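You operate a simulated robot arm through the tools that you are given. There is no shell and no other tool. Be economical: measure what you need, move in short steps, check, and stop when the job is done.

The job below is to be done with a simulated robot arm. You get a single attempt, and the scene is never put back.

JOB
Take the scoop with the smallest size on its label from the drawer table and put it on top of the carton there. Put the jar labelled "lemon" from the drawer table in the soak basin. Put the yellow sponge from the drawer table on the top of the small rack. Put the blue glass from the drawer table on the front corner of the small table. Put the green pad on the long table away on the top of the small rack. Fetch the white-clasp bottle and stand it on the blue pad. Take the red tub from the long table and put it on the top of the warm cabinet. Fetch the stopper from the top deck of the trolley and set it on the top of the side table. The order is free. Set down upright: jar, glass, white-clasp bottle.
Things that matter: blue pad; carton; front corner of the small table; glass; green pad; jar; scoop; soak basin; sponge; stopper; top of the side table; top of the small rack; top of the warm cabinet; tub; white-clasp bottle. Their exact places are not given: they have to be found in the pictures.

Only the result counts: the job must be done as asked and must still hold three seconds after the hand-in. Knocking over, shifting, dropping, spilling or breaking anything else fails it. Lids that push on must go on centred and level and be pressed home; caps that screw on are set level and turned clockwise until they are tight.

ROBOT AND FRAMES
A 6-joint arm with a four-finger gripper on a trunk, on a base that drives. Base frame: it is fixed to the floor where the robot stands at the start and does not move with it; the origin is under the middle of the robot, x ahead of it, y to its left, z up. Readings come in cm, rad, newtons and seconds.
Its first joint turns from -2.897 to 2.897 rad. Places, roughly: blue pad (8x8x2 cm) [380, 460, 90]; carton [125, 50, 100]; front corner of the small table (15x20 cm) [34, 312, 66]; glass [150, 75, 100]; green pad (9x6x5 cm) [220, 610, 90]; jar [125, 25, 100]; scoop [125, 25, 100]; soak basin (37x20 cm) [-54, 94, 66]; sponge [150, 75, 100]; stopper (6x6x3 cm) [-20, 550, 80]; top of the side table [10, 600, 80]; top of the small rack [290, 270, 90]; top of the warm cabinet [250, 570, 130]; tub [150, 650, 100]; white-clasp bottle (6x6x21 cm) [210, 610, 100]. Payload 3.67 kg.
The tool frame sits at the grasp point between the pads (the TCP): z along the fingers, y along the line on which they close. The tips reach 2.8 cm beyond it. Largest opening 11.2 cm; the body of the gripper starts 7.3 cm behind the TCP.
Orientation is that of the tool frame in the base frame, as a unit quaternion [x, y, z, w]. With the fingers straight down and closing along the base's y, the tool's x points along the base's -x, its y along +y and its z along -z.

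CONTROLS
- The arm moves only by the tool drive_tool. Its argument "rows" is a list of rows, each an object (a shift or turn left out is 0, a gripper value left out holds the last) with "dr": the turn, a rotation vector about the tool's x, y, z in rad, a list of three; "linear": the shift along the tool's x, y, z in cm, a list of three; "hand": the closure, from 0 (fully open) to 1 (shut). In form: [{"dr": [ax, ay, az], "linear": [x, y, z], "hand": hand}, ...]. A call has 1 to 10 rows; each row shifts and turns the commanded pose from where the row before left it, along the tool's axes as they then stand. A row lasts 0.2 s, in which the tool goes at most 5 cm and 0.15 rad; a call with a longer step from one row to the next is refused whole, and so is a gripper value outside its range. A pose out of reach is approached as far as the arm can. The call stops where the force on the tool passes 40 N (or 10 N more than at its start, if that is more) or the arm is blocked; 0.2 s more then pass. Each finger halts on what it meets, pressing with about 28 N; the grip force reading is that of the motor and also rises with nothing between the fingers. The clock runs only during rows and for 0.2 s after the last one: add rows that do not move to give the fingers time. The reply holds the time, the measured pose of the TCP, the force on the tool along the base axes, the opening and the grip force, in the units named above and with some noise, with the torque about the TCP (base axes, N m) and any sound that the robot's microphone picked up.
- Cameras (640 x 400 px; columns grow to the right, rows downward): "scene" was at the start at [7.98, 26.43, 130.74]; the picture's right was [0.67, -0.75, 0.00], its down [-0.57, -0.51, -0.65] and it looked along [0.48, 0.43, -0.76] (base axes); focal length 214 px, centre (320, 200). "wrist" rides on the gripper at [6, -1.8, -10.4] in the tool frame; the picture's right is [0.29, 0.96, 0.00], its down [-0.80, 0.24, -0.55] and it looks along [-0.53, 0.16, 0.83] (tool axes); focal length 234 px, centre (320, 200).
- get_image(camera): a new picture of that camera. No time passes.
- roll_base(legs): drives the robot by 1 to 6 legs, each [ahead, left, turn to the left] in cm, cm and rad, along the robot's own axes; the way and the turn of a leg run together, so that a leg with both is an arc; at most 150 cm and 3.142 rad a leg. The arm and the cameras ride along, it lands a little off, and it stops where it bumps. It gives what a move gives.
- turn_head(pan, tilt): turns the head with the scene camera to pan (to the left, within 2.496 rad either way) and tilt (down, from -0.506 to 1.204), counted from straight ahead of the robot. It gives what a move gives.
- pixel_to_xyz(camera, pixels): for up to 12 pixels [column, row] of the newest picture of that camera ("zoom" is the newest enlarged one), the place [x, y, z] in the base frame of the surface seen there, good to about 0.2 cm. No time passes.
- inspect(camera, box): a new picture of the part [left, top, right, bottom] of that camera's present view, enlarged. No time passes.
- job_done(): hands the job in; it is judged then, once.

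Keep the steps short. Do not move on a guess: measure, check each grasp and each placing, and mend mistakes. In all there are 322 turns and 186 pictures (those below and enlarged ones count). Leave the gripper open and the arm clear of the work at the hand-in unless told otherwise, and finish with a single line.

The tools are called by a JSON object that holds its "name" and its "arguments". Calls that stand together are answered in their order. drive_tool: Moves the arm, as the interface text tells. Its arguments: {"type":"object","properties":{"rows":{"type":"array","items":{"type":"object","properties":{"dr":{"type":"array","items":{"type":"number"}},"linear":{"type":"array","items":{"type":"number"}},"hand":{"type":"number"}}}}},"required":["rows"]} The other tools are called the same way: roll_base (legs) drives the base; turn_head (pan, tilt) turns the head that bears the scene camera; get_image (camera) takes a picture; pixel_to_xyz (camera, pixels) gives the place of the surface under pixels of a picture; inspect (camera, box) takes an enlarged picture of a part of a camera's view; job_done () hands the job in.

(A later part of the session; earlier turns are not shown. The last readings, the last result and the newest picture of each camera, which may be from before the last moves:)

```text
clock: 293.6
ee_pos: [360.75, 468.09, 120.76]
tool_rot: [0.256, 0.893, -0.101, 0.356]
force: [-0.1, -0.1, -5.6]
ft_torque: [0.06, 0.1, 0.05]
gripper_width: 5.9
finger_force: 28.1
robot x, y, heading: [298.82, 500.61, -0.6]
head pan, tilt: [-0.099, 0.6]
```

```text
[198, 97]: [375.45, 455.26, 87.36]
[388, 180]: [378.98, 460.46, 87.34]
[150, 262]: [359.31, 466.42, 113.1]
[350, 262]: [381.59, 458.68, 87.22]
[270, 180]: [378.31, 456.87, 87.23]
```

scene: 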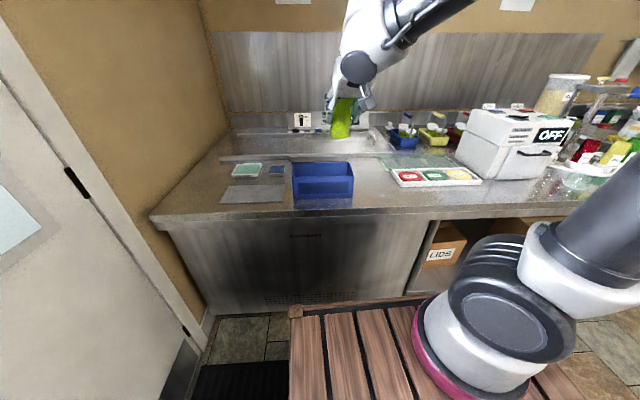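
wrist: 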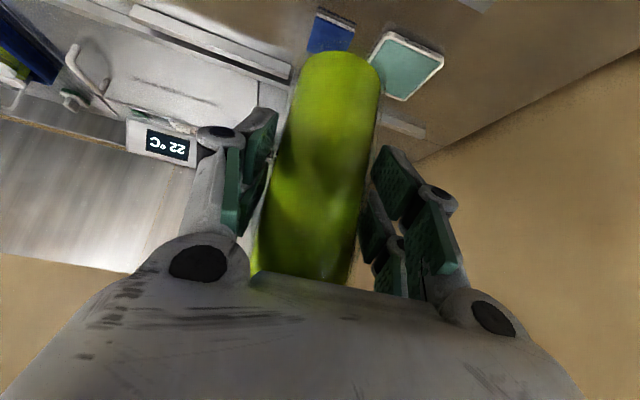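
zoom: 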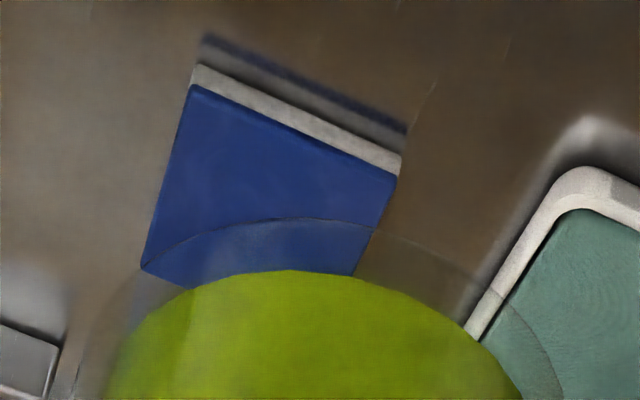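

Pad centre (379.5, 456.0). Move the bottle ahead 22 cm above the pad.

{"name": "drive_tool", "arguments": {"rows": [{"linear": [-3.19, 0.13, 3.02]}, {"linear": [-3.19, 0.13, 3.02]}, {"linear": [-3.19, 0.13, 3.02]}, {"linear": [-3.19, 0.13, 3.02]}, {"linear": [-3.19, 0.13, 3.02]}, {"linear": [3.0, 0, 3.2]}, {"linear": [3.0, 0, 3.2]}, {"linear": [3.0, 0, 3.2]}]}}

{"name": "inspect", "arguments": {"camera": "scene", "box": [200, 90, 360, 210]}}

```text
clock: 295.4
ee_pos: [380.0, 456.76, 107.73]
tool_rot: [0.257, 0.893, -0.102, 0.356]
force: [-1.0, 0.3, -4.7]
ft_torque: [0.05, 0.1, -0.02]
gripper_width: 5.9
finger_force: 27.7
robot x, y, heading: [298.36, 500.46, -0.606]
head pan, tilt: [-0.099, 0.6]
```

```text
3.33 times, centred on (280, 150) of scene
```

zoom: 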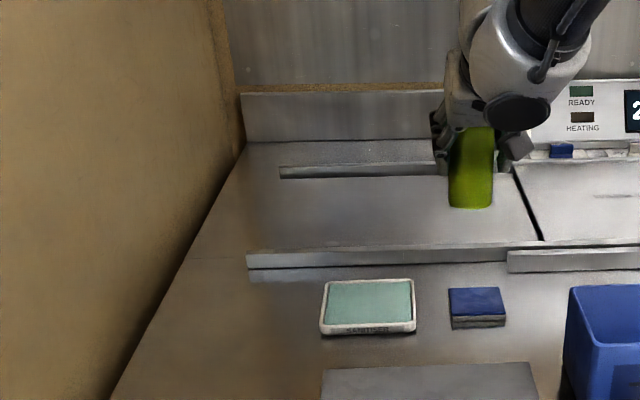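

{"name": "pixel_to_xyz", "arguments": {"camera": "zoom", "pixels": [[471, 150], [471, 175], [471, 200], [452, 180], [490, 180], [475, 298], [470, 207]]}}

```text
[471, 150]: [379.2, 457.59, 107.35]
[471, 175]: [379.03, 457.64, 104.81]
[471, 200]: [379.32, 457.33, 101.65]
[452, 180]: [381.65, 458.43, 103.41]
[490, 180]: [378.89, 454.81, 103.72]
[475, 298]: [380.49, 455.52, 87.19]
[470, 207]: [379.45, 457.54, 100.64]
```

Bottle axis is ≈1.6 cm ahead of the pad centre; correct by −1.5 ahead, −0.4 left, and descend to just above the pad.

{"name": "drive_tool", "arguments": {"rows": [{"linear": [1.09, -0.4, -1.03]}, {"linear": [2.75, 0, 2.9]}, {"linear": [2.75, 0, 2.9]}, {"linear": [1.2, 0, 1.27]}, {}]}}

{"name": "inspect", "arguments": {"camera": "scene", "box": [230, 110, 330, 190]}}

{"name": "pixel_to_xyz", "arguments": {"camera": "zoom", "pixels": [[270, 150], [300, 150], [320, 150], [340, 150], [360, 150], [320, 180]]}}

```text
clock: 296.6
ee_pos: [378.45, 457.5, 97.94]
tool_rot: [0.258, 0.893, -0.101, 0.356]
force: [0.9, -0.5, -5.2]
ft_torque: [0.01, 0.07, 0.02]
gripper_width: 5.91
finger_force: 28.4
robot x, y, heading: [298.32, 500.28, -0.599]
head pan, tilt: [-0.099, 0.6]
```

```text
5.00 times, centred on (280, 150) of scene
```

zoom: 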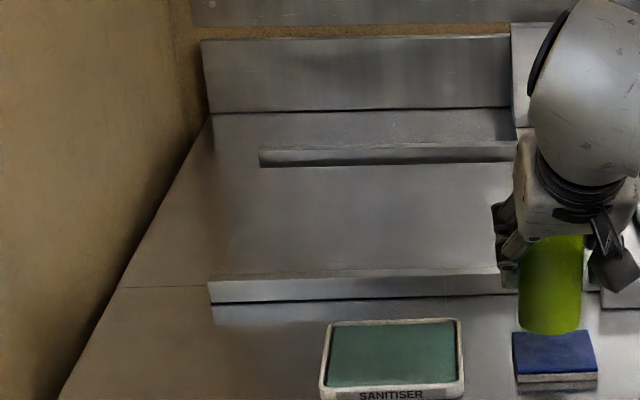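

```text
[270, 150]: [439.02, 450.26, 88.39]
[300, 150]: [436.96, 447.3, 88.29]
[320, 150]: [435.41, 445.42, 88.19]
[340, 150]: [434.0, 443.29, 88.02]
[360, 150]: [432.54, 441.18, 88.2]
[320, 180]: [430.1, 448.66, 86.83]
```

{"name": "pixel_to_xyz", "arguments": {"camera": "zoom", "pixels": [[551, 270], [551, 300], [551, 325], [523, 300], [579, 300], [520, 338], [592, 336], [516, 372], [596, 370]]}}

```text
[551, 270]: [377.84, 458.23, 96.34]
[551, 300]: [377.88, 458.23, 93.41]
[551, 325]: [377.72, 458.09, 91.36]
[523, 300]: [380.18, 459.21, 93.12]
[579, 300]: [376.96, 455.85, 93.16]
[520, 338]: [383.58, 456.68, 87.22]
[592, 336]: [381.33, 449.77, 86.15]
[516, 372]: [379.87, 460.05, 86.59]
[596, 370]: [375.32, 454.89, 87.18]
```

Bottle axis ≈ (379.9, 456.1), right over the pad. Lower to contact.

{"name": "drive_tool", "arguments": {"rows": [{"linear": [1.1, 0, 1.16]}, {"linear": [0.28, 0, 0.29]}, {"linear": [0.2, 0, 0.22]}, {}]}}

```text
clock: 297.6
ee_pos: [378.29, 457.47, 95.61]
tool_rot: [0.256, 0.893, -0.1, 0.356]
force: [-0.1, 0.0, -5.5]
ft_torque: [0.06, 0.01, 0.0]
gripper_width: 5.88
finger_force: 28.0
robot x, y, heading: [298.58, 500.42, -0.602]
head pan, tilt: [-0.099, 0.6]
```

{"name": "drive_tool", "arguments": {"rows": [{"linear": [0.2, 0, 0.22]}, {"linear": [0.14, 0, 0.15]}, {}]}}

```text
clock: 298.4
ee_pos: [378.49, 457.42, 95.23]
tool_rot: [0.257, 0.892, -0.102, 0.357]
force: [0.2, 1.6, 12.5]
ft_torque: [-0.07, 0.16, 0.01]
gripper_width: 5.94
finger_force: 28.0
robot x, y, heading: [298.54, 500.49, -0.598]
head pan, tilt: [-0.099, 0.6]
```

Contact. Open and withdraw along the tool axis.

{"name": "drive_tool", "arguments": {"rows": [{"hand": 0.4}, {"hand": 0.15}, {}]}}

{"name": "drive_tool", "arguments": {"rows": [{"linear": [0, 0, -3]}, {"linear": [0, 0, -4.5]}, {"linear": [0, 0, -4.5]}, {"linear": [0, 0, -4.5]}, {"linear": [0, 0, -4.5]}, {"linear": [0, 0, -4.5]}, {"linear": [0, 0, -4.5]}]}}

{"name": "inspect", "arguments": {"camera": "scene", "box": [210, 80, 370, 200]}}

```text
clock: 299.2
ee_pos: [378.39, 457.44, 95.08]
tool_rot: [0.256, 0.893, -0.1, 0.357]
force: [0.0, 0.3, -0.5]
ft_torque: [-0.01, 0.02, 0.0]
gripper_width: 9.51
finger_force: 0.1
robot x, y, heading: [298.64, 500.18, -0.603]
head pan, tilt: [-0.099, 0.6]
```

```text
clock: 300.8
ee_pos: [360.89, 468.35, 116.79]
tool_rot: [0.256, 0.894, -0.101, 0.355]
force: [1.1, -0.3, 0.0]
ft_torque: [-0.03, 0.0, 0.0]
gripper_width: 9.52
finger_force: 0.1
robot x, y, heading: [298.63, 500.37, -0.602]
head pan, tilt: [-0.099, 0.6]
```

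```text
3.33 times, centred on (290, 140) of scene
```

zoom: 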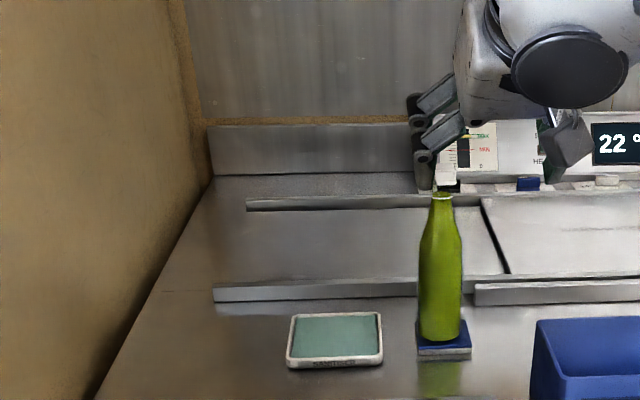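

Bottle stands on the blue pad. Bring the tool back to vertical, then drive back to the long table for the green pad.

{"name": "drive_tool", "arguments": {"rows": [{"linear": [0, 0, -4]}, {"dr": [0, 0.15, 0]}, {"dr": [0, 0.15, 0]}, {"dr": [0, 0.15, 0]}, {"dr": [0, 0.15, 0]}, {"dr": [0, 0.15, 0]}]}}

{"name": "roll_base", "arguments": {"legs": [[0, -108, 0], [-90, 0, 0], [0, 0, 1.572], [0, 36, 0], [55, 0, 0]]}}

{"name": "get_image", "arguments": {"camera": "wrist"}}

```text
clock: 302.2
ee_pos: [358.53, 469.74, 119.82]
tool_rot: [0.275, 0.961, 0.002, 0.004]
force: [-1.0, -0.3, 0.1]
ft_torque: [-0.03, -0.07, -0.02]
gripper_width: 9.51
finger_force: 0.2
robot x, y, heading: [298.8, 500.09, -0.607]
head pan, tilt: [-0.099, 0.6]
```

```text
clock: 320.7
ee_pos: [191.29, 587.18, 119.85]
tool_rot: [-0.493, 0.87, 0.003, 0.003]
force: [-0.5, -0.7, -0.1]
ft_torque: [0.01, 0.03, -0.04]
gripper_width: 9.52
finger_force: 0.1
robot x, y, heading: [161.81, 526.0, 0.988]
head pan, tilt: [-0.099, 0.6]
```

```text
42 pictures are left
```

wrist: 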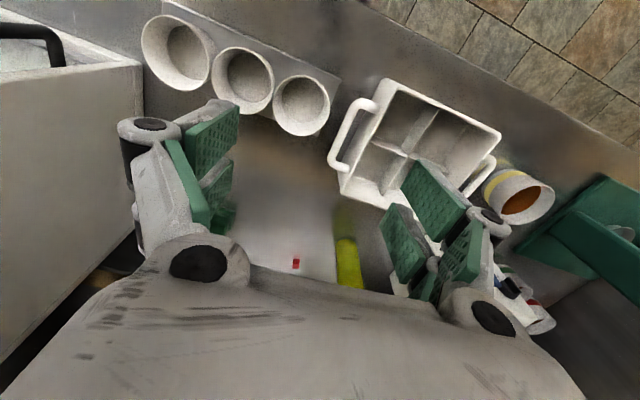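

{"name": "roll_base", "arguments": {"legs": [[7, 0, -0.018]]}}

{"name": "drive_tool", "arguments": {"rows": [{"linear": [-3.5, -3, 0], "hand": 0}, {"linear": [-3.5, -3, 0]}, {"linear": [-3.5, -3, 0]}, {"linear": [-3.5, -3, 0]}]}}

{"name": "get_image", "arguments": {"camera": "wrist"}}

```text
clock: 321.7
ee_pos: [196.43, 592.44, 119.84]
tool_rot: [-0.485, 0.874, 0.002, 0.003]
force: [-0.3, -0.4, 0.0]
ft_torque: [-0.01, 0.0, 0.0]
gripper_width: 9.49
finger_force: 0.1
robot x, y, heading: [166.21, 532.28, 0.973]
head pan, tilt: [-0.099, 0.6]
```

```text
clock: 322.7
ee_pos: [213.87, 598.21, 119.98]
tool_rot: [-0.485, 0.874, 0.003, 0.003]
force: [0.5, -0.8, 0.7]
ft_torque: [0.06, -0.08, -0.01]
gripper_width: 11.19
finger_force: 0.1
robot x, y, heading: [165.95, 531.96, 0.973]
head pan, tilt: [-0.099, 0.6]
```

```text
41 pictures are left
```

wrist: 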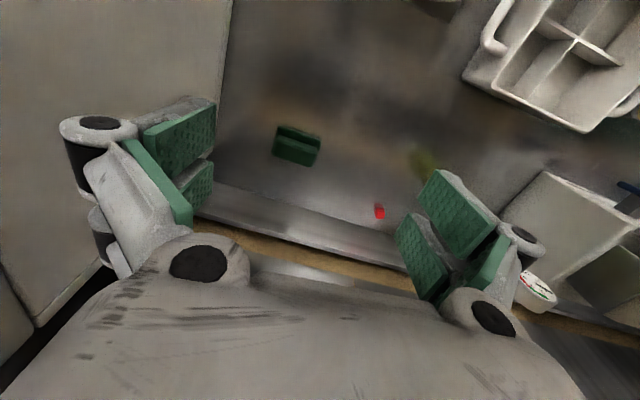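

{"name": "inspect", "arguments": {"camera": "wrist", "box": [250, 105, 350, 185]}}

{"name": "pixel_to_xyz", "arguments": {"camera": "zoom", "pixels": [[180, 115], [455, 170], [410, 300], [150, 255], [280, 210], [195, 130], [440, 180], [305, 135], [270, 270], [240, 185]]}}

```text
5.00 times, centred on (300, 145) of wrist
```

zoom: 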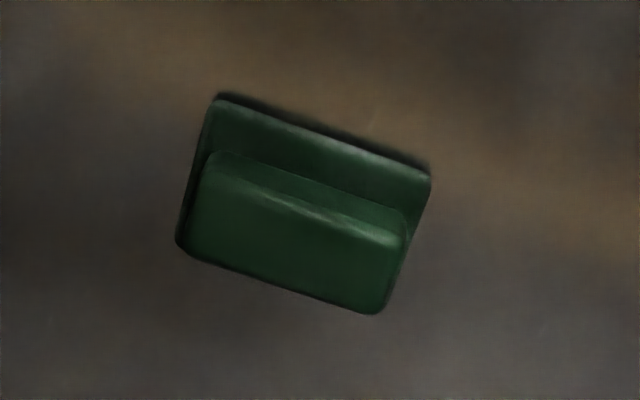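

```text
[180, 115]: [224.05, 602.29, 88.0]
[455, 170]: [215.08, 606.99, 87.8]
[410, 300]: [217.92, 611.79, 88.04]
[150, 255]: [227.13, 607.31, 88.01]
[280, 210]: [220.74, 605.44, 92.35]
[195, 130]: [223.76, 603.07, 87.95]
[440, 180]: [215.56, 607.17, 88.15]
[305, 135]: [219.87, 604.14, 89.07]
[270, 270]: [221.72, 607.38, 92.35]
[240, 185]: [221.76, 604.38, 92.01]
```

Pad lies with its long side along the closing axis (≈8–9 cm). Go above and descend fully open, checking near the bottom.

{"name": "drive_tool", "arguments": {"rows": [{"linear": [-4, -0.5, 1]}, {"linear": [-4, -0.5, 2]}, {"linear": [-2, -0.3, 4]}, {"linear": [0, 0, 4.5]}, {"linear": [0, 0, 4.5]}, {"linear": [0, 0, 4.5]}, {"linear": [0, 0, 2.5]}]}}

{"name": "get_image", "arguments": {"camera": "wrist"}}

```text
clock: 324.3
ee_pos: [220.45, 605.96, 96.92]
tool_rot: [-0.486, 0.874, 0.003, 0.003]
force: [-0.7, 0.3, -0.5]
ft_torque: [0.01, 0.01, 0.0]
gripper_width: 11.18
finger_force: 0.0
robot x, y, heading: [166.07, 532.56, 0.972]
head pan, tilt: [-0.099, 0.6]
```

```text
39 pictures are left
```

wrist: 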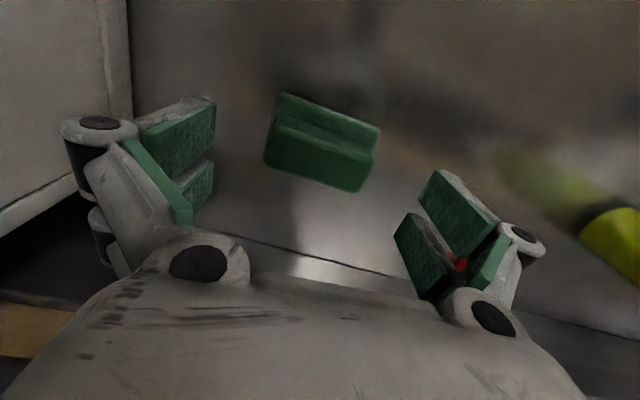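

{"name": "drive_tool", "arguments": {"rows": [{"linear": [0, 0, 3]}, {"linear": [0, 0, 2.5]}, {"hand": 1}, {}, {}]}}

{"name": "drive_tool", "arguments": {"rows": [{"linear": [0, 0, -3]}, {"linear": [0, 0, -4.5]}, {"linear": [0, 0, -4.5]}, {"linear": [1, 0, -4.5]}, {"linear": [1, 0, -4.5]}, {"linear": [2, 1, -4]}, {"linear": [4, 2, -1]}, {"linear": [4, 2, 0]}, {"linear": [4, 2, 0]}, {"linear": [4, 2, 0]}]}}

{"name": "get_image", "arguments": {"camera": "wrist"}}

```text
clock: 325.5
ee_pos: [220.55, 606.1, 91.66]
tool_rot: [-0.485, 0.874, 0.004, 0.004]
force: [0.3, 3.8, 25.2]
ft_torque: [0.05, -0.11, -0.03]
gripper_width: 7.6
finger_force: 27.5
robot x, y, heading: [165.84, 532.36, 0.971]
head pan, tilt: [-0.099, 0.6]
```

```text
clock: 327.7
ee_pos: [202.23, 593.48, 117.11]
tool_rot: [-0.485, 0.875, 0.003, 0.003]
force: [1.3, 0.2, -1.0]
ft_torque: [-0.05, 0.05, -0.03]
gripper_width: 7.58
finger_force: 27.5
robot x, y, heading: [166.19, 531.97, 0.97]
head pan, tilt: [-0.099, 0.6]
```

```text
38 pictures are left
```

wrist: 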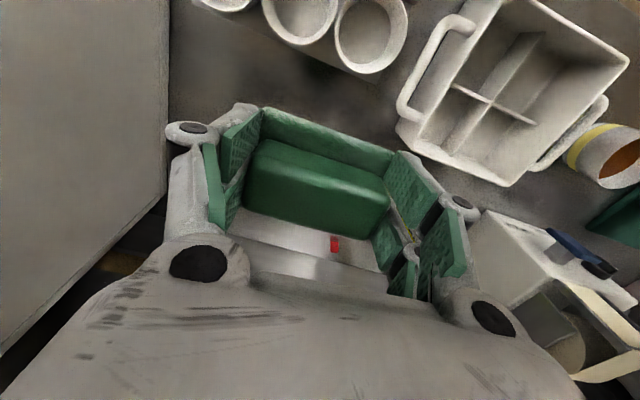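

Pad held. Retract a bit and drive to the small rack.

{"name": "drive_tool", "arguments": {"rows": [{"linear": [4, 1, -1]}, {"linear": [4, 1, -1]}, {"linear": [4, 1, -1]}, {"linear": [4, 0, 0]}]}}

{"name": "roll_base", "arguments": {"legs": [[-70, 0, 0], [0, -112, 0], [0, 0, -1.572], [0, -94, 0]]}}

```text
clock: 328.7
ee_pos: [191.35, 581.76, 120.34]
tool_rot: [-0.486, 0.874, 0.002, 0.002]
force: [-0.1, 0.7, -1.5]
ft_torque: [-0.06, 0.0, -0.01]
gripper_width: 7.54
finger_force: 28.1
robot x, y, heading: [165.63, 532.58, 0.965]
head pan, tilt: [-0.099, 0.6]
```

```text
clock: 346.3
ee_pos: [213.07, 307.83, 120.36]
tool_rot: [0.277, 0.961, 0.0, 0.004]
force: [-0.7, -0.1, -1.0]
ft_torque: [0.01, 0.0, -0.02]
gripper_width: 7.47
finger_force: 28.0
robot x, y, heading: [163.75, 333.38, -0.61]
head pan, tilt: [-0.099, 0.6]
```

{"name": "roll_base", "arguments": {"legs": [[41, 2, 0]]}}

{"name": "get_image", "arguments": {"camera": "wrist"}}

{"name": "turn_head", "arguments": {"pan": 0.1, "tilt": 0.7}}

{"name": "get_image", "arguments": {"camera": "scene"}}

```text
clock: 348.8
ee_pos: [247.75, 285.87, 120.27]
tool_rot: [0.28, 0.96, 0.0, 0.004]
force: [-0.1, 0.8, -0.8]
ft_torque: [0.0, 0.02, -0.01]
gripper_width: 7.44
finger_force: 28.0
robot x, y, heading: [198.63, 311.81, -0.611]
head pan, tilt: [-0.099, 0.6]
```

```text
37 pictures are left
```

wrist: 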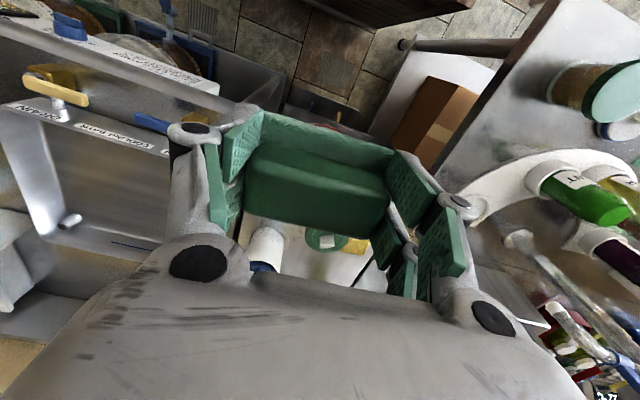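

```text
clock: 349.6
ee_pos: [247.66, 285.98, 120.27]
tool_rot: [0.28, 0.96, 0.0, 0.004]
force: [-1.0, 0.0, -0.8]
ft_torque: [0.01, 0.02, -0.04]
gripper_width: 7.46
finger_force: 28.3
robot x, y, heading: [198.03, 311.59, -0.612]
head pan, tilt: [0.099, 0.7]
```

```text
36 pictures are left
```

scene: 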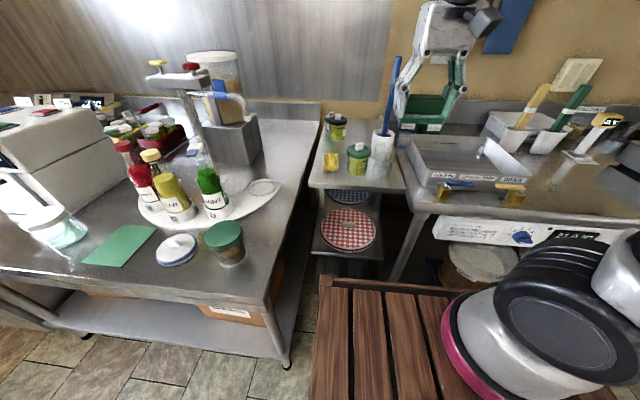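

{"name": "pixel_to_xyz", "arguments": {"camera": "scene", "pixels": [[331, 156], [330, 168], [338, 148], [345, 140], [337, 125], [357, 152], [382, 148], [350, 130], [365, 140], [360, 125], [322, 150]]}}

```text
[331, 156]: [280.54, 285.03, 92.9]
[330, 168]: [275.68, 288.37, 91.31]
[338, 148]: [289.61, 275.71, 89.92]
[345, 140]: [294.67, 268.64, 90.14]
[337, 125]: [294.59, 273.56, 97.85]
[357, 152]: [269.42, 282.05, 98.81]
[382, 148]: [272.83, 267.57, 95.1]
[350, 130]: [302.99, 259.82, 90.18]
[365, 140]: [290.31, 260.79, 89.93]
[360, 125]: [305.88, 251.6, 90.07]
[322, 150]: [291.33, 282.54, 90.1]
```

Free spot behind the sponge: target ≈ (287.9, 278.7). Move there at z≈110.

{"name": "drive_tool", "arguments": {"rows": [{"linear": [-3.78, 1.55, 1]}, {"linear": [-3.78, 1.55, 1]}, {"linear": [-3.78, 1.55, 1]}, {"linear": [-3.78, 1.55, 1]}, {"linear": [-3.78, 1.55, 1]}, {"linear": [-3.78, 1.55, 1]}, {"linear": [-3.78, 1.55, 1]}, {"linear": [-3.78, 1.55, 1]}, {"linear": [-3.78, 1.55, 1]}, {"linear": [-3.78, 1.55, 1]}]}}

{"name": "get_image", "arguments": {"camera": "wrist"}}

```text
clock: 351.8
ee_pos: [287.79, 278.36, 110.93]
tool_rot: [0.28, 0.96, 0.0, 0.005]
force: [-0.1, 0.6, 1.8]
ft_torque: [-0.05, -0.04, -0.03]
gripper_width: 7.45
finger_force: 27.9
robot x, y, heading: [198.44, 311.81, -0.61]
head pan, tilt: [0.099, 0.7]
```

```text
35 pictures are left
```

wrist: 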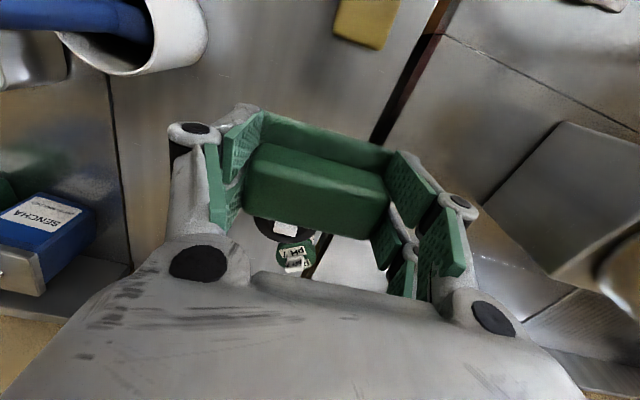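

{"name": "drive_tool", "arguments": {"rows": [{"linear": [0, 0, 4.5]}, {"linear": [0, 0, 4.5]}, {"linear": [0, 0, 4.5]}, {"linear": [0, 0, 3]}, {}]}}

{"name": "drive_tool", "arguments": {"rows": [{"linear": [0, 0, 0.4]}, {"linear": [0, 0, 0.3]}, {}]}}

{"name": "get_image", "arguments": {"camera": "wrist"}}

```text
clock: 353.0
ee_pos: [288.11, 278.55, 94.21]
tool_rot: [0.28, 0.96, -0.001, 0.004]
force: [-0.1, 0.3, -0.5]
ft_torque: [0.0, -0.02, -0.01]
gripper_width: 7.46
finger_force: 27.7
robot x, y, heading: [198.53, 311.63, -0.612]
head pan, tilt: [0.099, 0.7]
```

```text
clock: 353.8
ee_pos: [288.24, 278.65, 93.73]
tool_rot: [0.28, 0.96, 0.0, 0.005]
force: [-0.9, -0.3, 13.5]
ft_torque: [-0.16, 0.5, -0.01]
gripper_width: 7.42
finger_force: 27.7
robot x, y, heading: [198.24, 311.6, -0.619]
head pan, tilt: [0.099, 0.7]
```

```text
34 pictures are left
```

wrist: 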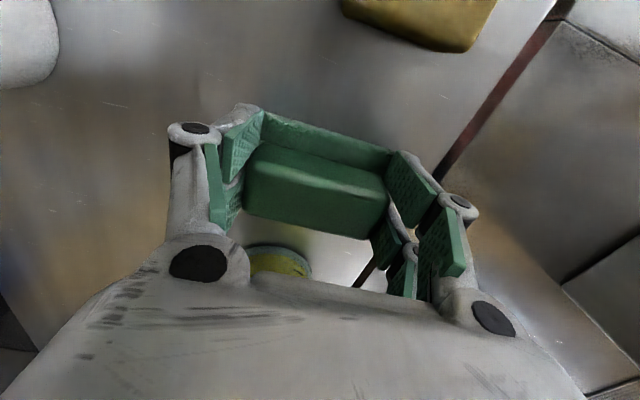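

Touching down; shift 1.5 cm inward from the rack edge for margin, then release.

{"name": "drive_tool", "arguments": {"rows": [{"linear": [0, 0, -1]}, {"linear": [0, -1.5, 0]}, {"linear": [0, 0, 0.7]}, {"linear": [0, 0, 0.3]}, {}]}}

{"name": "drive_tool", "arguments": {"rows": [{"hand": 0.2}, {}, {"linear": [0, 0, -3]}, {"linear": [0, 0, -4.5]}, {"linear": [0, 0, -4.5]}, {"linear": [0, 0, -4.5]}, {"linear": [1, 0, -4.5]}]}}

{"name": "get_image", "arguments": {"camera": "wrist"}}

```text
clock: 355.0
ee_pos: [287.26, 277.15, 93.63]
tool_rot: [0.28, 0.96, 0.0, 0.006]
force: [1.5, -1.3, 17.8]
ft_torque: [-0.16, 0.5, -0.01]
gripper_width: 7.46
finger_force: 28.1
robot x, y, heading: [198.45, 311.76, -0.606]
head pan, tilt: [0.099, 0.7]
```

```text
clock: 356.6
ee_pos: [286.34, 277.95, 114.39]
tool_rot: [0.28, 0.96, 0.0, 0.003]
force: [0.2, 0.2, -1.1]
ft_torque: [0.02, 0.04, 0.06]
gripper_width: 8.98
finger_force: 0.1
robot x, y, heading: [198.52, 311.8, -0.609]
head pan, tilt: [0.099, 0.7]
```

```text
33 pictures are left
```

wrist: 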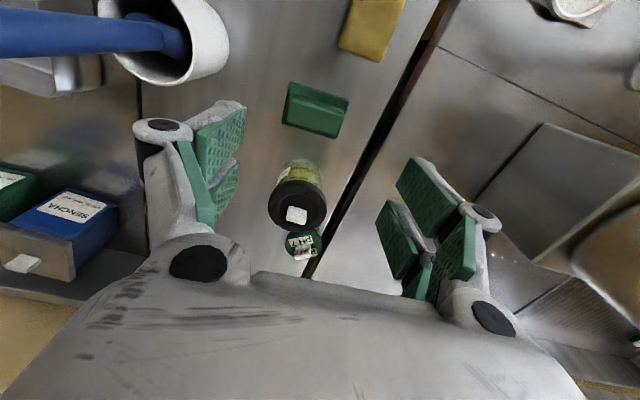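

Green pad placed next to the sponge. Retract, then drive to the long table for the red tub.

{"name": "drive_tool", "arguments": {"rows": [{"linear": [4, -1.5, -1]}, {"linear": [4, -1.5, -1]}, {"linear": [4, -1.5, -1]}, {"linear": [4, -1.5, -1]}, {"linear": [4, -1.5, -1]}, {"linear": [4, -1.5, -1]}, {"linear": [4, -1.5, 0]}, {"linear": [4, -1.5, 0]}, {"linear": [4, -1.5, 0]}]}}

{"name": "roll_base", "arguments": {"legs": [[-46, 0, 0], [0, 0, 1.58], [110, 0, 0], [0, 150, 0], [0, 20, 0], [44, 0, 0]]}}

{"name": "turn_head", "arguments": {"pan": -0.1, "tilt": 0.5}}

{"name": "get_image", "arguments": {"camera": "scene"}}

```text
clock: 358.6
ee_pos: [248.75, 285.92, 120.07]
tool_rot: [0.28, 0.96, 0.0, 0.004]
force: [0.4, 0.3, -1.0]
ft_torque: [0.03, 0.08, -0.05]
gripper_width: 8.98
finger_force: 0.1
robot x, y, heading: [198.27, 311.58, -0.611]
head pan, tilt: [0.099, 0.7]
```

```text
clock: 381.0
ee_pos: [132.05, 613.5, 120.14]
tool_rot: [-0.484, 0.875, 0.003, 0.004]
force: [0.1, -0.3, 0.7]
ft_torque: [-0.03, -0.02, 0.01]
gripper_width: 8.97
finger_force: 0.0
robot x, y, heading: [106.43, 562.73, 0.975]
head pan, tilt: [0.099, 0.7]
```

```text
clock: 381.8
ee_pos: [132.15, 613.37, 120.21]
tool_rot: [-0.484, 0.875, 0.003, 0.004]
force: [0.8, 1.3, 1.0]
ft_torque: [0.02, 0.01, -0.02]
gripper_width: 8.94
finger_force: 0.0
robot x, y, heading: [106.75, 563.08, 0.974]
head pan, tilt: [-0.099, 0.499]
```

```text
32 pictures are left
```

scene: 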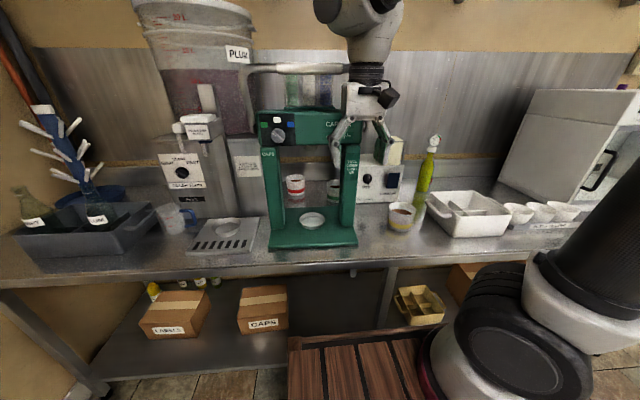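

{"name": "pixel_to_xyz", "arguments": {"camera": "scene", "pixels": [[295, 180], [295, 190], [288, 186], [302, 186], [333, 185], [354, 190], [357, 240], [310, 115], [300, 68], [365, 175], [378, 190], [398, 150]]}}

{"name": "inspect", "arguments": {"camera": "scene", "box": [230, 50, 430, 260]}}

```text
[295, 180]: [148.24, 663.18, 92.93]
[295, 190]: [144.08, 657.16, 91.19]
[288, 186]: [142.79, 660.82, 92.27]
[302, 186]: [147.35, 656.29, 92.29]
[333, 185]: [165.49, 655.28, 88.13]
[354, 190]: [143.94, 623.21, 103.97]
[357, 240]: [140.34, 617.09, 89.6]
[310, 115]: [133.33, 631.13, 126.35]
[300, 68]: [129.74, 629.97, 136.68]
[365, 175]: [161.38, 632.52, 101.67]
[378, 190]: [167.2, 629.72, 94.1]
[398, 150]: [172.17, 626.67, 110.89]
```

```text
1.90 times, centred on (330, 155) of scene
```

zoom: 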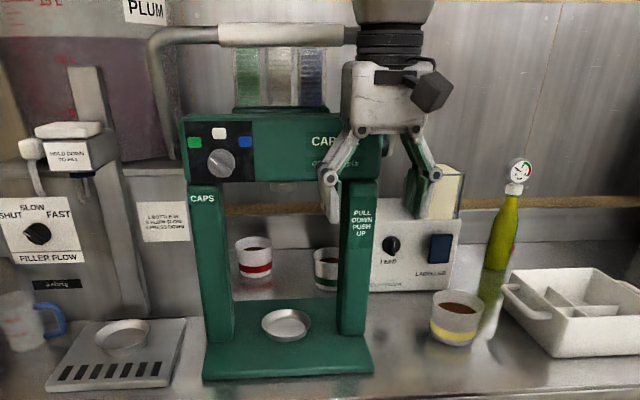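

Plan: bring the tool right of the capper, yaw it 90° and tilt it toward the tub (from over the labeller). First move the TCP right and up.

{"name": "drive_tool", "arguments": {"rows": [{"linear": [0, -4, -1], "hand": 0}, {"linear": [0, -4, -1]}, {"linear": [0, -4, -1]}, {"linear": [0, -4, -1]}, {"linear": [0, -4, -1]}, {"linear": [0, -4, -1]}]}}

{"name": "drive_tool", "arguments": {"rows": [{"dr": [0, 0, 0.15]}, {"dr": [0, 0, 0.15]}, {"dr": [0, 0, 0.15]}, {"dr": [0, 0, 0.15]}, {"dr": [0, 0, 0.15]}, {"dr": [0, 0, 0.15]}, {"dr": [0, 0, 0.15]}, {"dr": [0, 0, 0.15]}, {"dr": [0, 0, 0.15]}, {"dr": [0, 0, 0.15]}]}}

```text
clock: 383.2
ee_pos: [152.4, 600.66, 125.86]
tool_rot: [-0.485, 0.875, 0.003, 0.003]
force: [-0.1, -0.3, -0.1]
ft_torque: [-0.02, -0.02, 0.0]
gripper_width: 11.2
finger_force: 0.1
robot x, y, heading: [106.84, 562.9, 0.972]
head pan, tilt: [-0.099, 0.499]
```

```text
clock: 385.4
ee_pos: [152.48, 600.55, 125.94]
tool_rot: [0.242, 0.97, 0.005, 0.0]
force: [0.0, -0.1, 0.3]
ft_torque: [0.03, 0.0, 0.06]
gripper_width: 11.19
finger_force: 0.0
robot x, y, heading: [106.35, 562.78, 0.962]
head pan, tilt: [-0.099, 0.499]
```

{"name": "drive_tool", "arguments": {"rows": [{"dr": [0, 0, 0.115]}, {"dr": [0, 0.14, 0]}, {"dr": [0, 0.14, 0]}, {"dr": [0, 0.14, 0]}, {"dr": [0, 0.14, 0]}, {"dr": [0, 0.14, 0]}]}}

{"name": "roll_base", "arguments": {"legs": [[10, 0, 0]]}}

{"name": "get_image", "arguments": {"camera": "wrist"}}

{"name": "get_image", "arguments": {"camera": "scene"}}

```text
clock: 386.8
ee_pos: [152.42, 600.56, 126.2]
tool_rot: [0.277, 0.897, 0.106, -0.327]
force: [-0.1, -0.1, 0.8]
ft_torque: [0.02, -0.04, -0.04]
gripper_width: 11.22
finger_force: 0.1
robot x, y, heading: [106.26, 563.05, 0.967]
head pan, tilt: [-0.099, 0.499]
```

```text
clock: 387.9
ee_pos: [158.1, 608.83, 125.99]
tool_rot: [0.278, 0.897, 0.106, -0.328]
force: [-0.6, 0.6, 0.0]
ft_torque: [-0.02, 0.02, 0.01]
gripper_width: 11.19
finger_force: 0.1
robot x, y, heading: [112.6, 571.08, 0.966]
head pan, tilt: [-0.099, 0.499]
```

```text
30 pictures are left
```

wrist: 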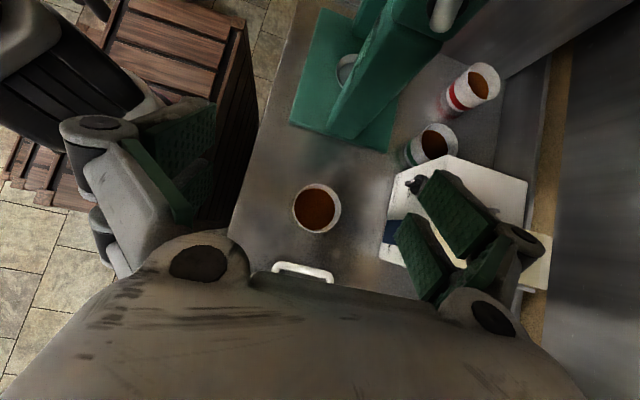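

```text
29 pictures are left
```

scene: 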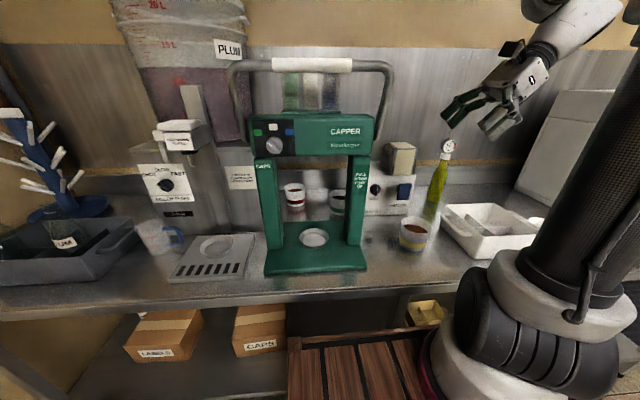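

{"name": "pixel_to_xyz", "arguments": {"camera": "wrist", "pixels": [[470, 68], [497, 92], [485, 66], [465, 85], [450, 90], [425, 130], [455, 140], [430, 160], [410, 200], [525, 185], [375, 100], [410, 60]]}}

{"name": "inspect", "arguments": {"camera": "wrist", "box": [380, 40, 560, 200]}}

```text
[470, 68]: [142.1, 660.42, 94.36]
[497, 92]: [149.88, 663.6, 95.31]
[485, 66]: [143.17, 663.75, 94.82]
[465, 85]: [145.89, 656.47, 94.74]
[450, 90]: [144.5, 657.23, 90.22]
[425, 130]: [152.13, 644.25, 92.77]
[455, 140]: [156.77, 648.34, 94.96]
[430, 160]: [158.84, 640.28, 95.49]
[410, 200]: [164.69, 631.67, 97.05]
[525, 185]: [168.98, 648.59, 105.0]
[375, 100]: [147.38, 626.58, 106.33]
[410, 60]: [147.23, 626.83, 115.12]
```

```text
2.50 times, centred on (470, 120) of wrist
```

zoom: 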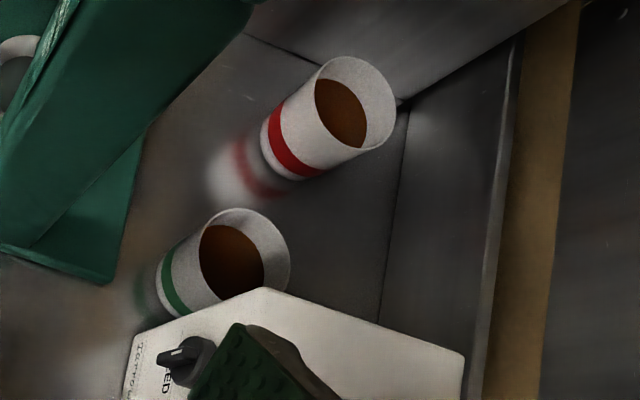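

Works well: tub centre ≈ (146.5, 660.8), rim z 95.3. Strafe the base right 10, then go to a staging point right of the capper.

{"name": "roll_base", "arguments": {"legs": [[0, -10, 0]]}}

{"name": "drive_tool", "arguments": {"rows": [{"linear": [1.92, 2.86, 2.68]}, {"linear": [1.92, 2.86, 2.68]}, {"linear": [1.92, 2.86, 2.68]}, {"linear": [1.92, 2.86, 2.68]}, {"linear": [1.92, 2.86, 2.68]}]}}

{"name": "get_image", "arguments": {"camera": "scene"}}

```text
clock: 389.1
ee_pos: [166.34, 603.04, 126.11]
tool_rot: [0.277, 0.897, 0.106, -0.329]
force: [-0.2, 0.3, 0.2]
ft_torque: [0.02, -0.02, 0.0]
gripper_width: 11.21
finger_force: 0.0
robot x, y, heading: [120.57, 565.99, 0.965]
head pan, tilt: [-0.099, 0.499]
```

```text
clock: 390.2
ee_pos: [161.27, 624.02, 122.25]
tool_rot: [0.278, 0.897, 0.106, -0.328]
force: [0.0, -0.1, 0.5]
ft_torque: [0.02, -0.02, -0.04]
gripper_width: 11.2
finger_force: 0.0
robot x, y, heading: [120.42, 565.4, 0.968]
head pan, tilt: [-0.099, 0.499]
```

```text
27 pictures are left
```

scene: 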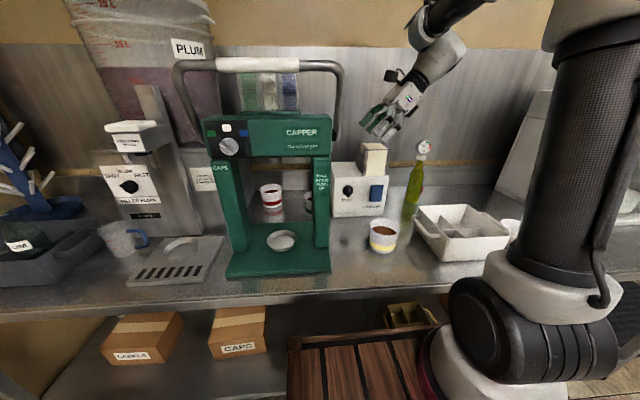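

{"name": "drive_tool", "arguments": {"rows": [{"linear": [0.84, 2.73, 2.91]}, {"linear": [0.84, 2.73, 2.91]}, {"linear": [0.84, 2.73, 2.91]}, {"linear": [0.84, 2.73, 2.91]}, {"linear": [0.84, 2.73, 2.91]}, {"linear": [0.84, 2.73, 2.91]}, {"linear": [0.84, 2.73, 2.91]}, {"linear": [0.84, 2.73, 2.91]}]}}

{"name": "get_image", "arguments": {"camera": "wrist"}}

{"name": "inspect", "arguments": {"camera": "scene", "box": [200, 40, 480, 240]}}

```text
clock: 392.1
ee_pos: [157.25, 653.8, 109.0]
tool_rot: [0.276, 0.897, 0.106, -0.328]
force: [-0.1, -0.2, 1.1]
ft_torque: [0.01, -0.07, -0.03]
gripper_width: 11.18
finger_force: 0.2
robot x, y, heading: [120.78, 565.33, 0.961]
head pan, tilt: [-0.099, 0.499]
```

```text
26 pictures are left
```

wrist: 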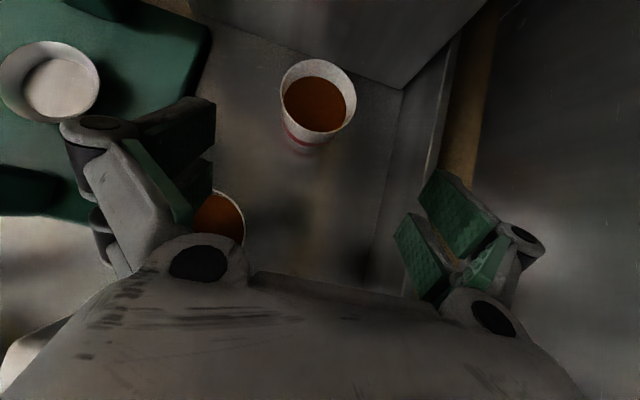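

```text
2.00 times, centred on (340, 140) of scene
```

zoom: 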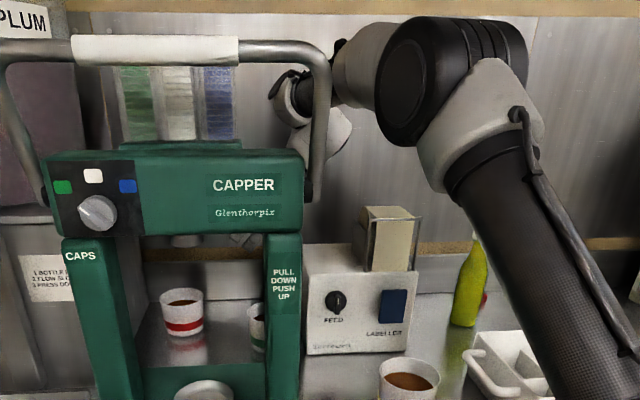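

{"name": "pixel_to_xyz", "arguments": {"camera": "wrist", "pixels": [[283, 98], [353, 100], [320, 62], [318, 131], [300, 70], [340, 70], [215, 195], [240, 225], [380, 250], [400, 85]]}}

```text
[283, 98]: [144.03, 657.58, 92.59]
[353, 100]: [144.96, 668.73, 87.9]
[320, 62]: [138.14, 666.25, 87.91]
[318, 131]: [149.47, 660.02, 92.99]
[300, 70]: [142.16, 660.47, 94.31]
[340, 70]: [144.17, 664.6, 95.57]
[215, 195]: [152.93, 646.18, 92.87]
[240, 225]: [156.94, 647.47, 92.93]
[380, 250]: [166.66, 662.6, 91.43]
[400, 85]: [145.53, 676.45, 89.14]
```

Tub centre confirmed. Advance along the tool axis 16 cm, then check.

{"name": "drive_tool", "arguments": {"rows": [{"linear": [-0.1, -0.25, 4]}, {"linear": [-0.1, -0.25, 4]}, {"linear": [0, 0, 4]}, {"linear": [0, 0, 3.5]}]}}

{"name": "get_image", "arguments": {"camera": "wrist"}}

{"name": "inspect", "arguments": {"camera": "scene", "box": [200, 60, 440, 230]}}

```text
clock: 393.1
ee_pos: [150.33, 658.01, 98.08]
tool_rot: [0.28, 0.894, 0.115, -0.33]
force: [-0.2, 0.4, -0.3]
ft_torque: [0.0, -0.01, 0.0]
gripper_width: 11.16
finger_force: 0.0
robot x, y, heading: [121.16, 564.99, 0.961]
head pan, tilt: [-0.099, 0.499]
```

```text
24 pictures are left
```

wrist: 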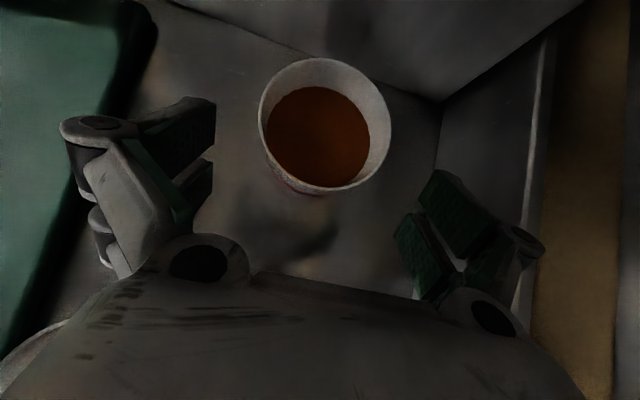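

```text
2.35 times, centred on (320, 145) of scene
```

zoom: 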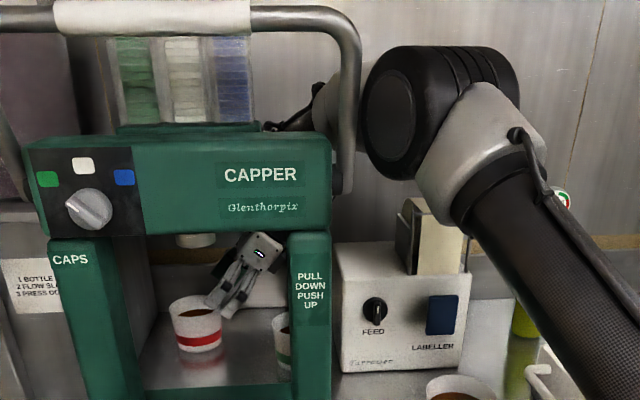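

{"name": "pixel_to_xyz", "arguments": {"camera": "zoom", "pixels": [[370, 120], [345, 100], [345, 170], [325, 120], [375, 80], [390, 150], [345, 50], [262, 250]]}}

```text
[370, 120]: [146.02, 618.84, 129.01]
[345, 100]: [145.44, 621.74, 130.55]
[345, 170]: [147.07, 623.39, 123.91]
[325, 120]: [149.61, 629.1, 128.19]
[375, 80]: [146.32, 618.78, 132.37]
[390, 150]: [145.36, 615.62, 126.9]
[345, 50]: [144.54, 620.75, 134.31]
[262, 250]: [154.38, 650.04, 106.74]
```

The elbow is close to the capper handle. Retreat 8 cm, shift the base right 8 cm for clearance, compensate with the tool.

{"name": "drive_tool", "arguments": {"rows": [{"linear": [0, 0, -4]}, {"linear": [0, 0, -4]}]}}

{"name": "roll_base", "arguments": {"legs": [[1, -9, 0.01]]}}

```text
clock: 393.6
ee_pos: [152.18, 656.02, 102.89]
tool_rot: [0.275, 0.898, 0.104, -0.328]
force: [-0.9, -0.4, -0.1]
ft_torque: [0.02, -0.01, -0.03]
gripper_width: 11.21
finger_force: 0.2
robot x, y, heading: [120.33, 565.46, 0.97]
head pan, tilt: [-0.099, 0.499]
```

```text
clock: 394.8
ee_pos: [160.19, 651.65, 102.84]
tool_rot: [0.274, 0.898, 0.104, -0.328]
force: [0.3, -0.7, -0.3]
ft_torque: [0.02, -0.02, -0.02]
gripper_width: 11.2
finger_force: 0.0
robot x, y, heading: [128.36, 561.07, 0.977]
head pan, tilt: [-0.099, 0.499]
```

{"name": "drive_tool", "arguments": {"rows": [{"linear": [3.27, -0.1, 1]}, {"linear": [3.27, 0, 1]}, {"linear": [0, 0, 4]}, {"linear": [0, 0, 4]}, {"linear": [0, 0, 3.5]}]}}

{"name": "inspect", "arguments": {"camera": "scene", "box": [160, 60, 400, 230]}}

```text
clock: 396.0
ee_pos: [148.89, 659.29, 96.98]
tool_rot: [0.274, 0.898, 0.106, -0.328]
force: [0.2, -0.1, 0.5]
ft_torque: [-0.01, -0.01, -0.03]
gripper_width: 11.2
finger_force: 0.1
robot x, y, heading: [128.74, 560.98, 0.977]
head pan, tilt: [-0.099, 0.499]
```

```text
2.35 times, centred on (280, 145) of scene
```

zoom: 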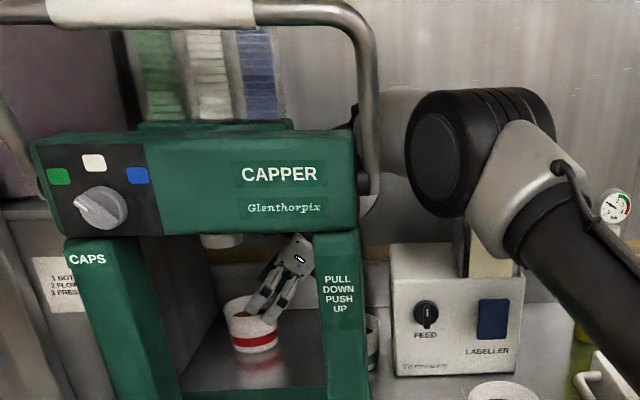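

Clear now. Advance the last 4.3 cm and close.

{"name": "drive_tool", "arguments": {"rows": [{"linear": [0, 0, 2.5]}, {"linear": [0, 0, 1.8]}, {}]}}

{"name": "get_image", "arguments": {"camera": "wrist"}}

```text
clock: 396.8
ee_pos: [147.48, 660.87, 94.22]
tool_rot: [0.276, 0.896, 0.108, -0.33]
force: [0.3, -0.6, 0.9]
ft_torque: [-0.01, 0.0, 0.0]
gripper_width: 11.19
finger_force: 0.0
robot x, y, heading: [128.65, 561.54, 0.977]
head pan, tilt: [-0.099, 0.499]
```

```text
21 pictures are left
```

wrist: 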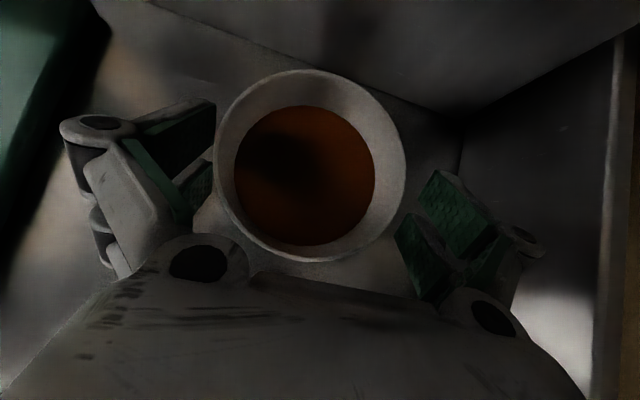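

TCP is in the middle of the tub. Close the gripper.

{"name": "drive_tool", "arguments": {"rows": [{"hand": 0.15}, {"hand": 0.3}, {"hand": 1}, {}, {}]}}

{"name": "get_image", "arguments": {"camera": "wrist"}}

```text
clock: 398.0
ee_pos: [147.38, 660.75, 93.95]
tool_rot: [0.276, 0.896, 0.108, -0.33]
force: [-2.1, -0.3, 15.6]
ft_torque: [0.1, 0.17, -0.11]
gripper_width: 8.83
finger_force: 27.9
robot x, y, heading: [128.51, 561.19, 0.975]
head pan, tilt: [-0.099, 0.499]
```

```text
20 pictures are left
```

wrist: 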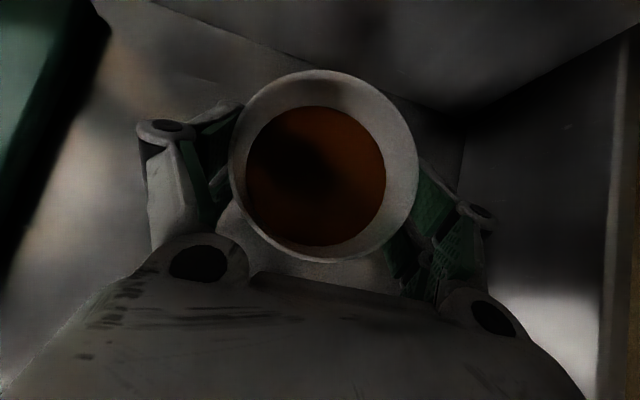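

{"name": "drive_tool", "arguments": {"rows": [{"linear": [0.65, 0, -0.76]}, {"linear": [2.0, 0, -2.3]}, {"linear": [2.6, 0, -3.05]}, {}]}}

{"name": "get_image", "arguments": {"camera": "wrist"}}

```text
clock: 399.0
ee_pos: [147.27, 661.09, 101.14]
tool_rot: [0.277, 0.897, 0.103, -0.328]
force: [0.4, -0.8, -2.4]
ft_torque: [-0.02, -0.04, 0.03]
gripper_width: 8.81
finger_force: 27.9
robot x, y, heading: [128.49, 561.55, 0.972]
head pan, tilt: [-0.099, 0.499]
```

```text
19 pictures are left
```

wrist: 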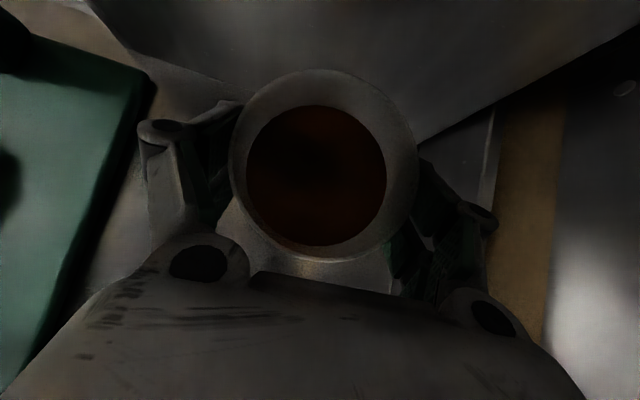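

Tub held upright. Lift higher, retreat the way it came.

{"name": "drive_tool", "arguments": {"rows": [{"linear": [2.6, 0, -3.05]}, {"linear": [2.6, 0, -3.05]}, {"linear": [2.0, 0, -2.4]}, {"linear": [0, 0, -4]}, {"linear": [0, 0, -4]}, {"linear": [0, 0, -4]}, {"linear": [0, 0, -4]}]}}

{"name": "inspect", "arguments": {"camera": "scene", "box": [160, 40, 480, 240]}}

```text
clock: 400.6
ee_pos: [154.82, 655.13, 125.05]
tool_rot: [0.273, 0.899, 0.104, -0.328]
force: [-0.7, -0.6, -3.2]
ft_torque: [-0.03, -0.07, 0.01]
gripper_width: 8.8
finger_force: 27.8
robot x, y, heading: [128.97, 561.3, 0.977]
head pan, tilt: [-0.099, 0.499]
```

```text
2.00 times, centred on (320, 140) of scene
```

zoom: 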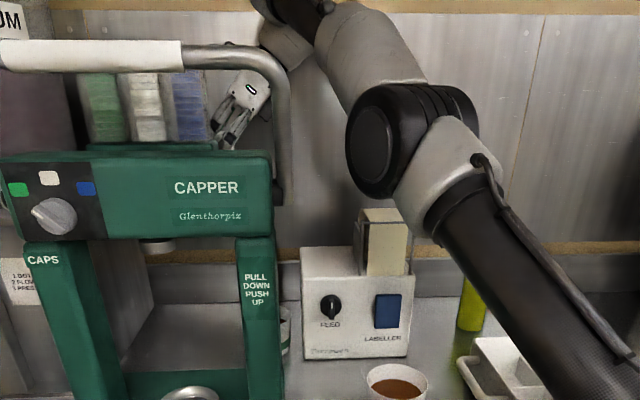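

Move right 24 cm, then pull back toward the robot.

{"name": "drive_tool", "arguments": {"rows": [{"linear": [-3.43, 0, -2.91]}, {"linear": [-3.43, 0, -2.91]}, {"linear": [-3.43, 0, -2.91]}, {"linear": [-3.43, 0, -2.91]}, {"linear": [-3.43, 0, -2.91]}, {"linear": [-3.0, -2.5, -2.6]}, {"linear": [-1.5, -4, -1.5]}, {"linear": [0, -4.5, 0]}, {"linear": [0, -4.5, 0]}, {"linear": [0, -4.5, 0]}]}}

{"name": "turn_head", "arguments": {"pan": -0.3, "tilt": 0.35}}

{"name": "get_image", "arguments": {"camera": "scene"}}

```text
clock: 402.8
ee_pos: [167.62, 622.4, 125.06]
tool_rot: [0.274, 0.898, 0.104, -0.328]
force: [0.2, 0.2, -3.8]
ft_torque: [-0.05, 0.05, 0.06]
gripper_width: 8.79
finger_force: 27.8
robot x, y, heading: [128.74, 561.43, 0.98]
head pan, tilt: [-0.099, 0.499]
```

```text
clock: 403.5
ee_pos: [167.57, 622.46, 125.05]
tool_rot: [0.273, 0.898, 0.104, -0.329]
force: [0.0, -0.4, -2.3]
ft_torque: [-0.02, -0.02, -0.01]
gripper_width: 8.81
finger_force: 28.4
robot x, y, heading: [128.57, 561.21, 0.977]
head pan, tilt: [-0.3, 0.351]
```

```text
17 pictures are left
```

scene: 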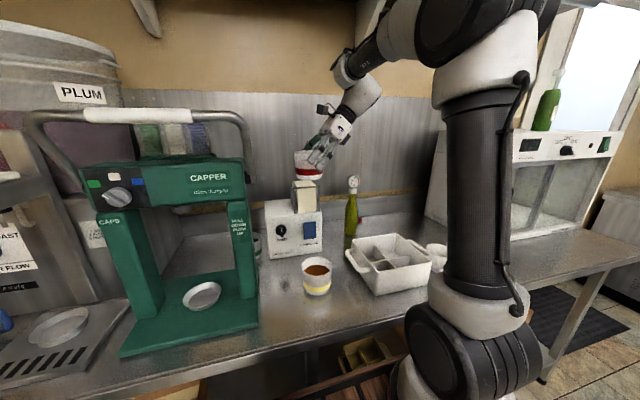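

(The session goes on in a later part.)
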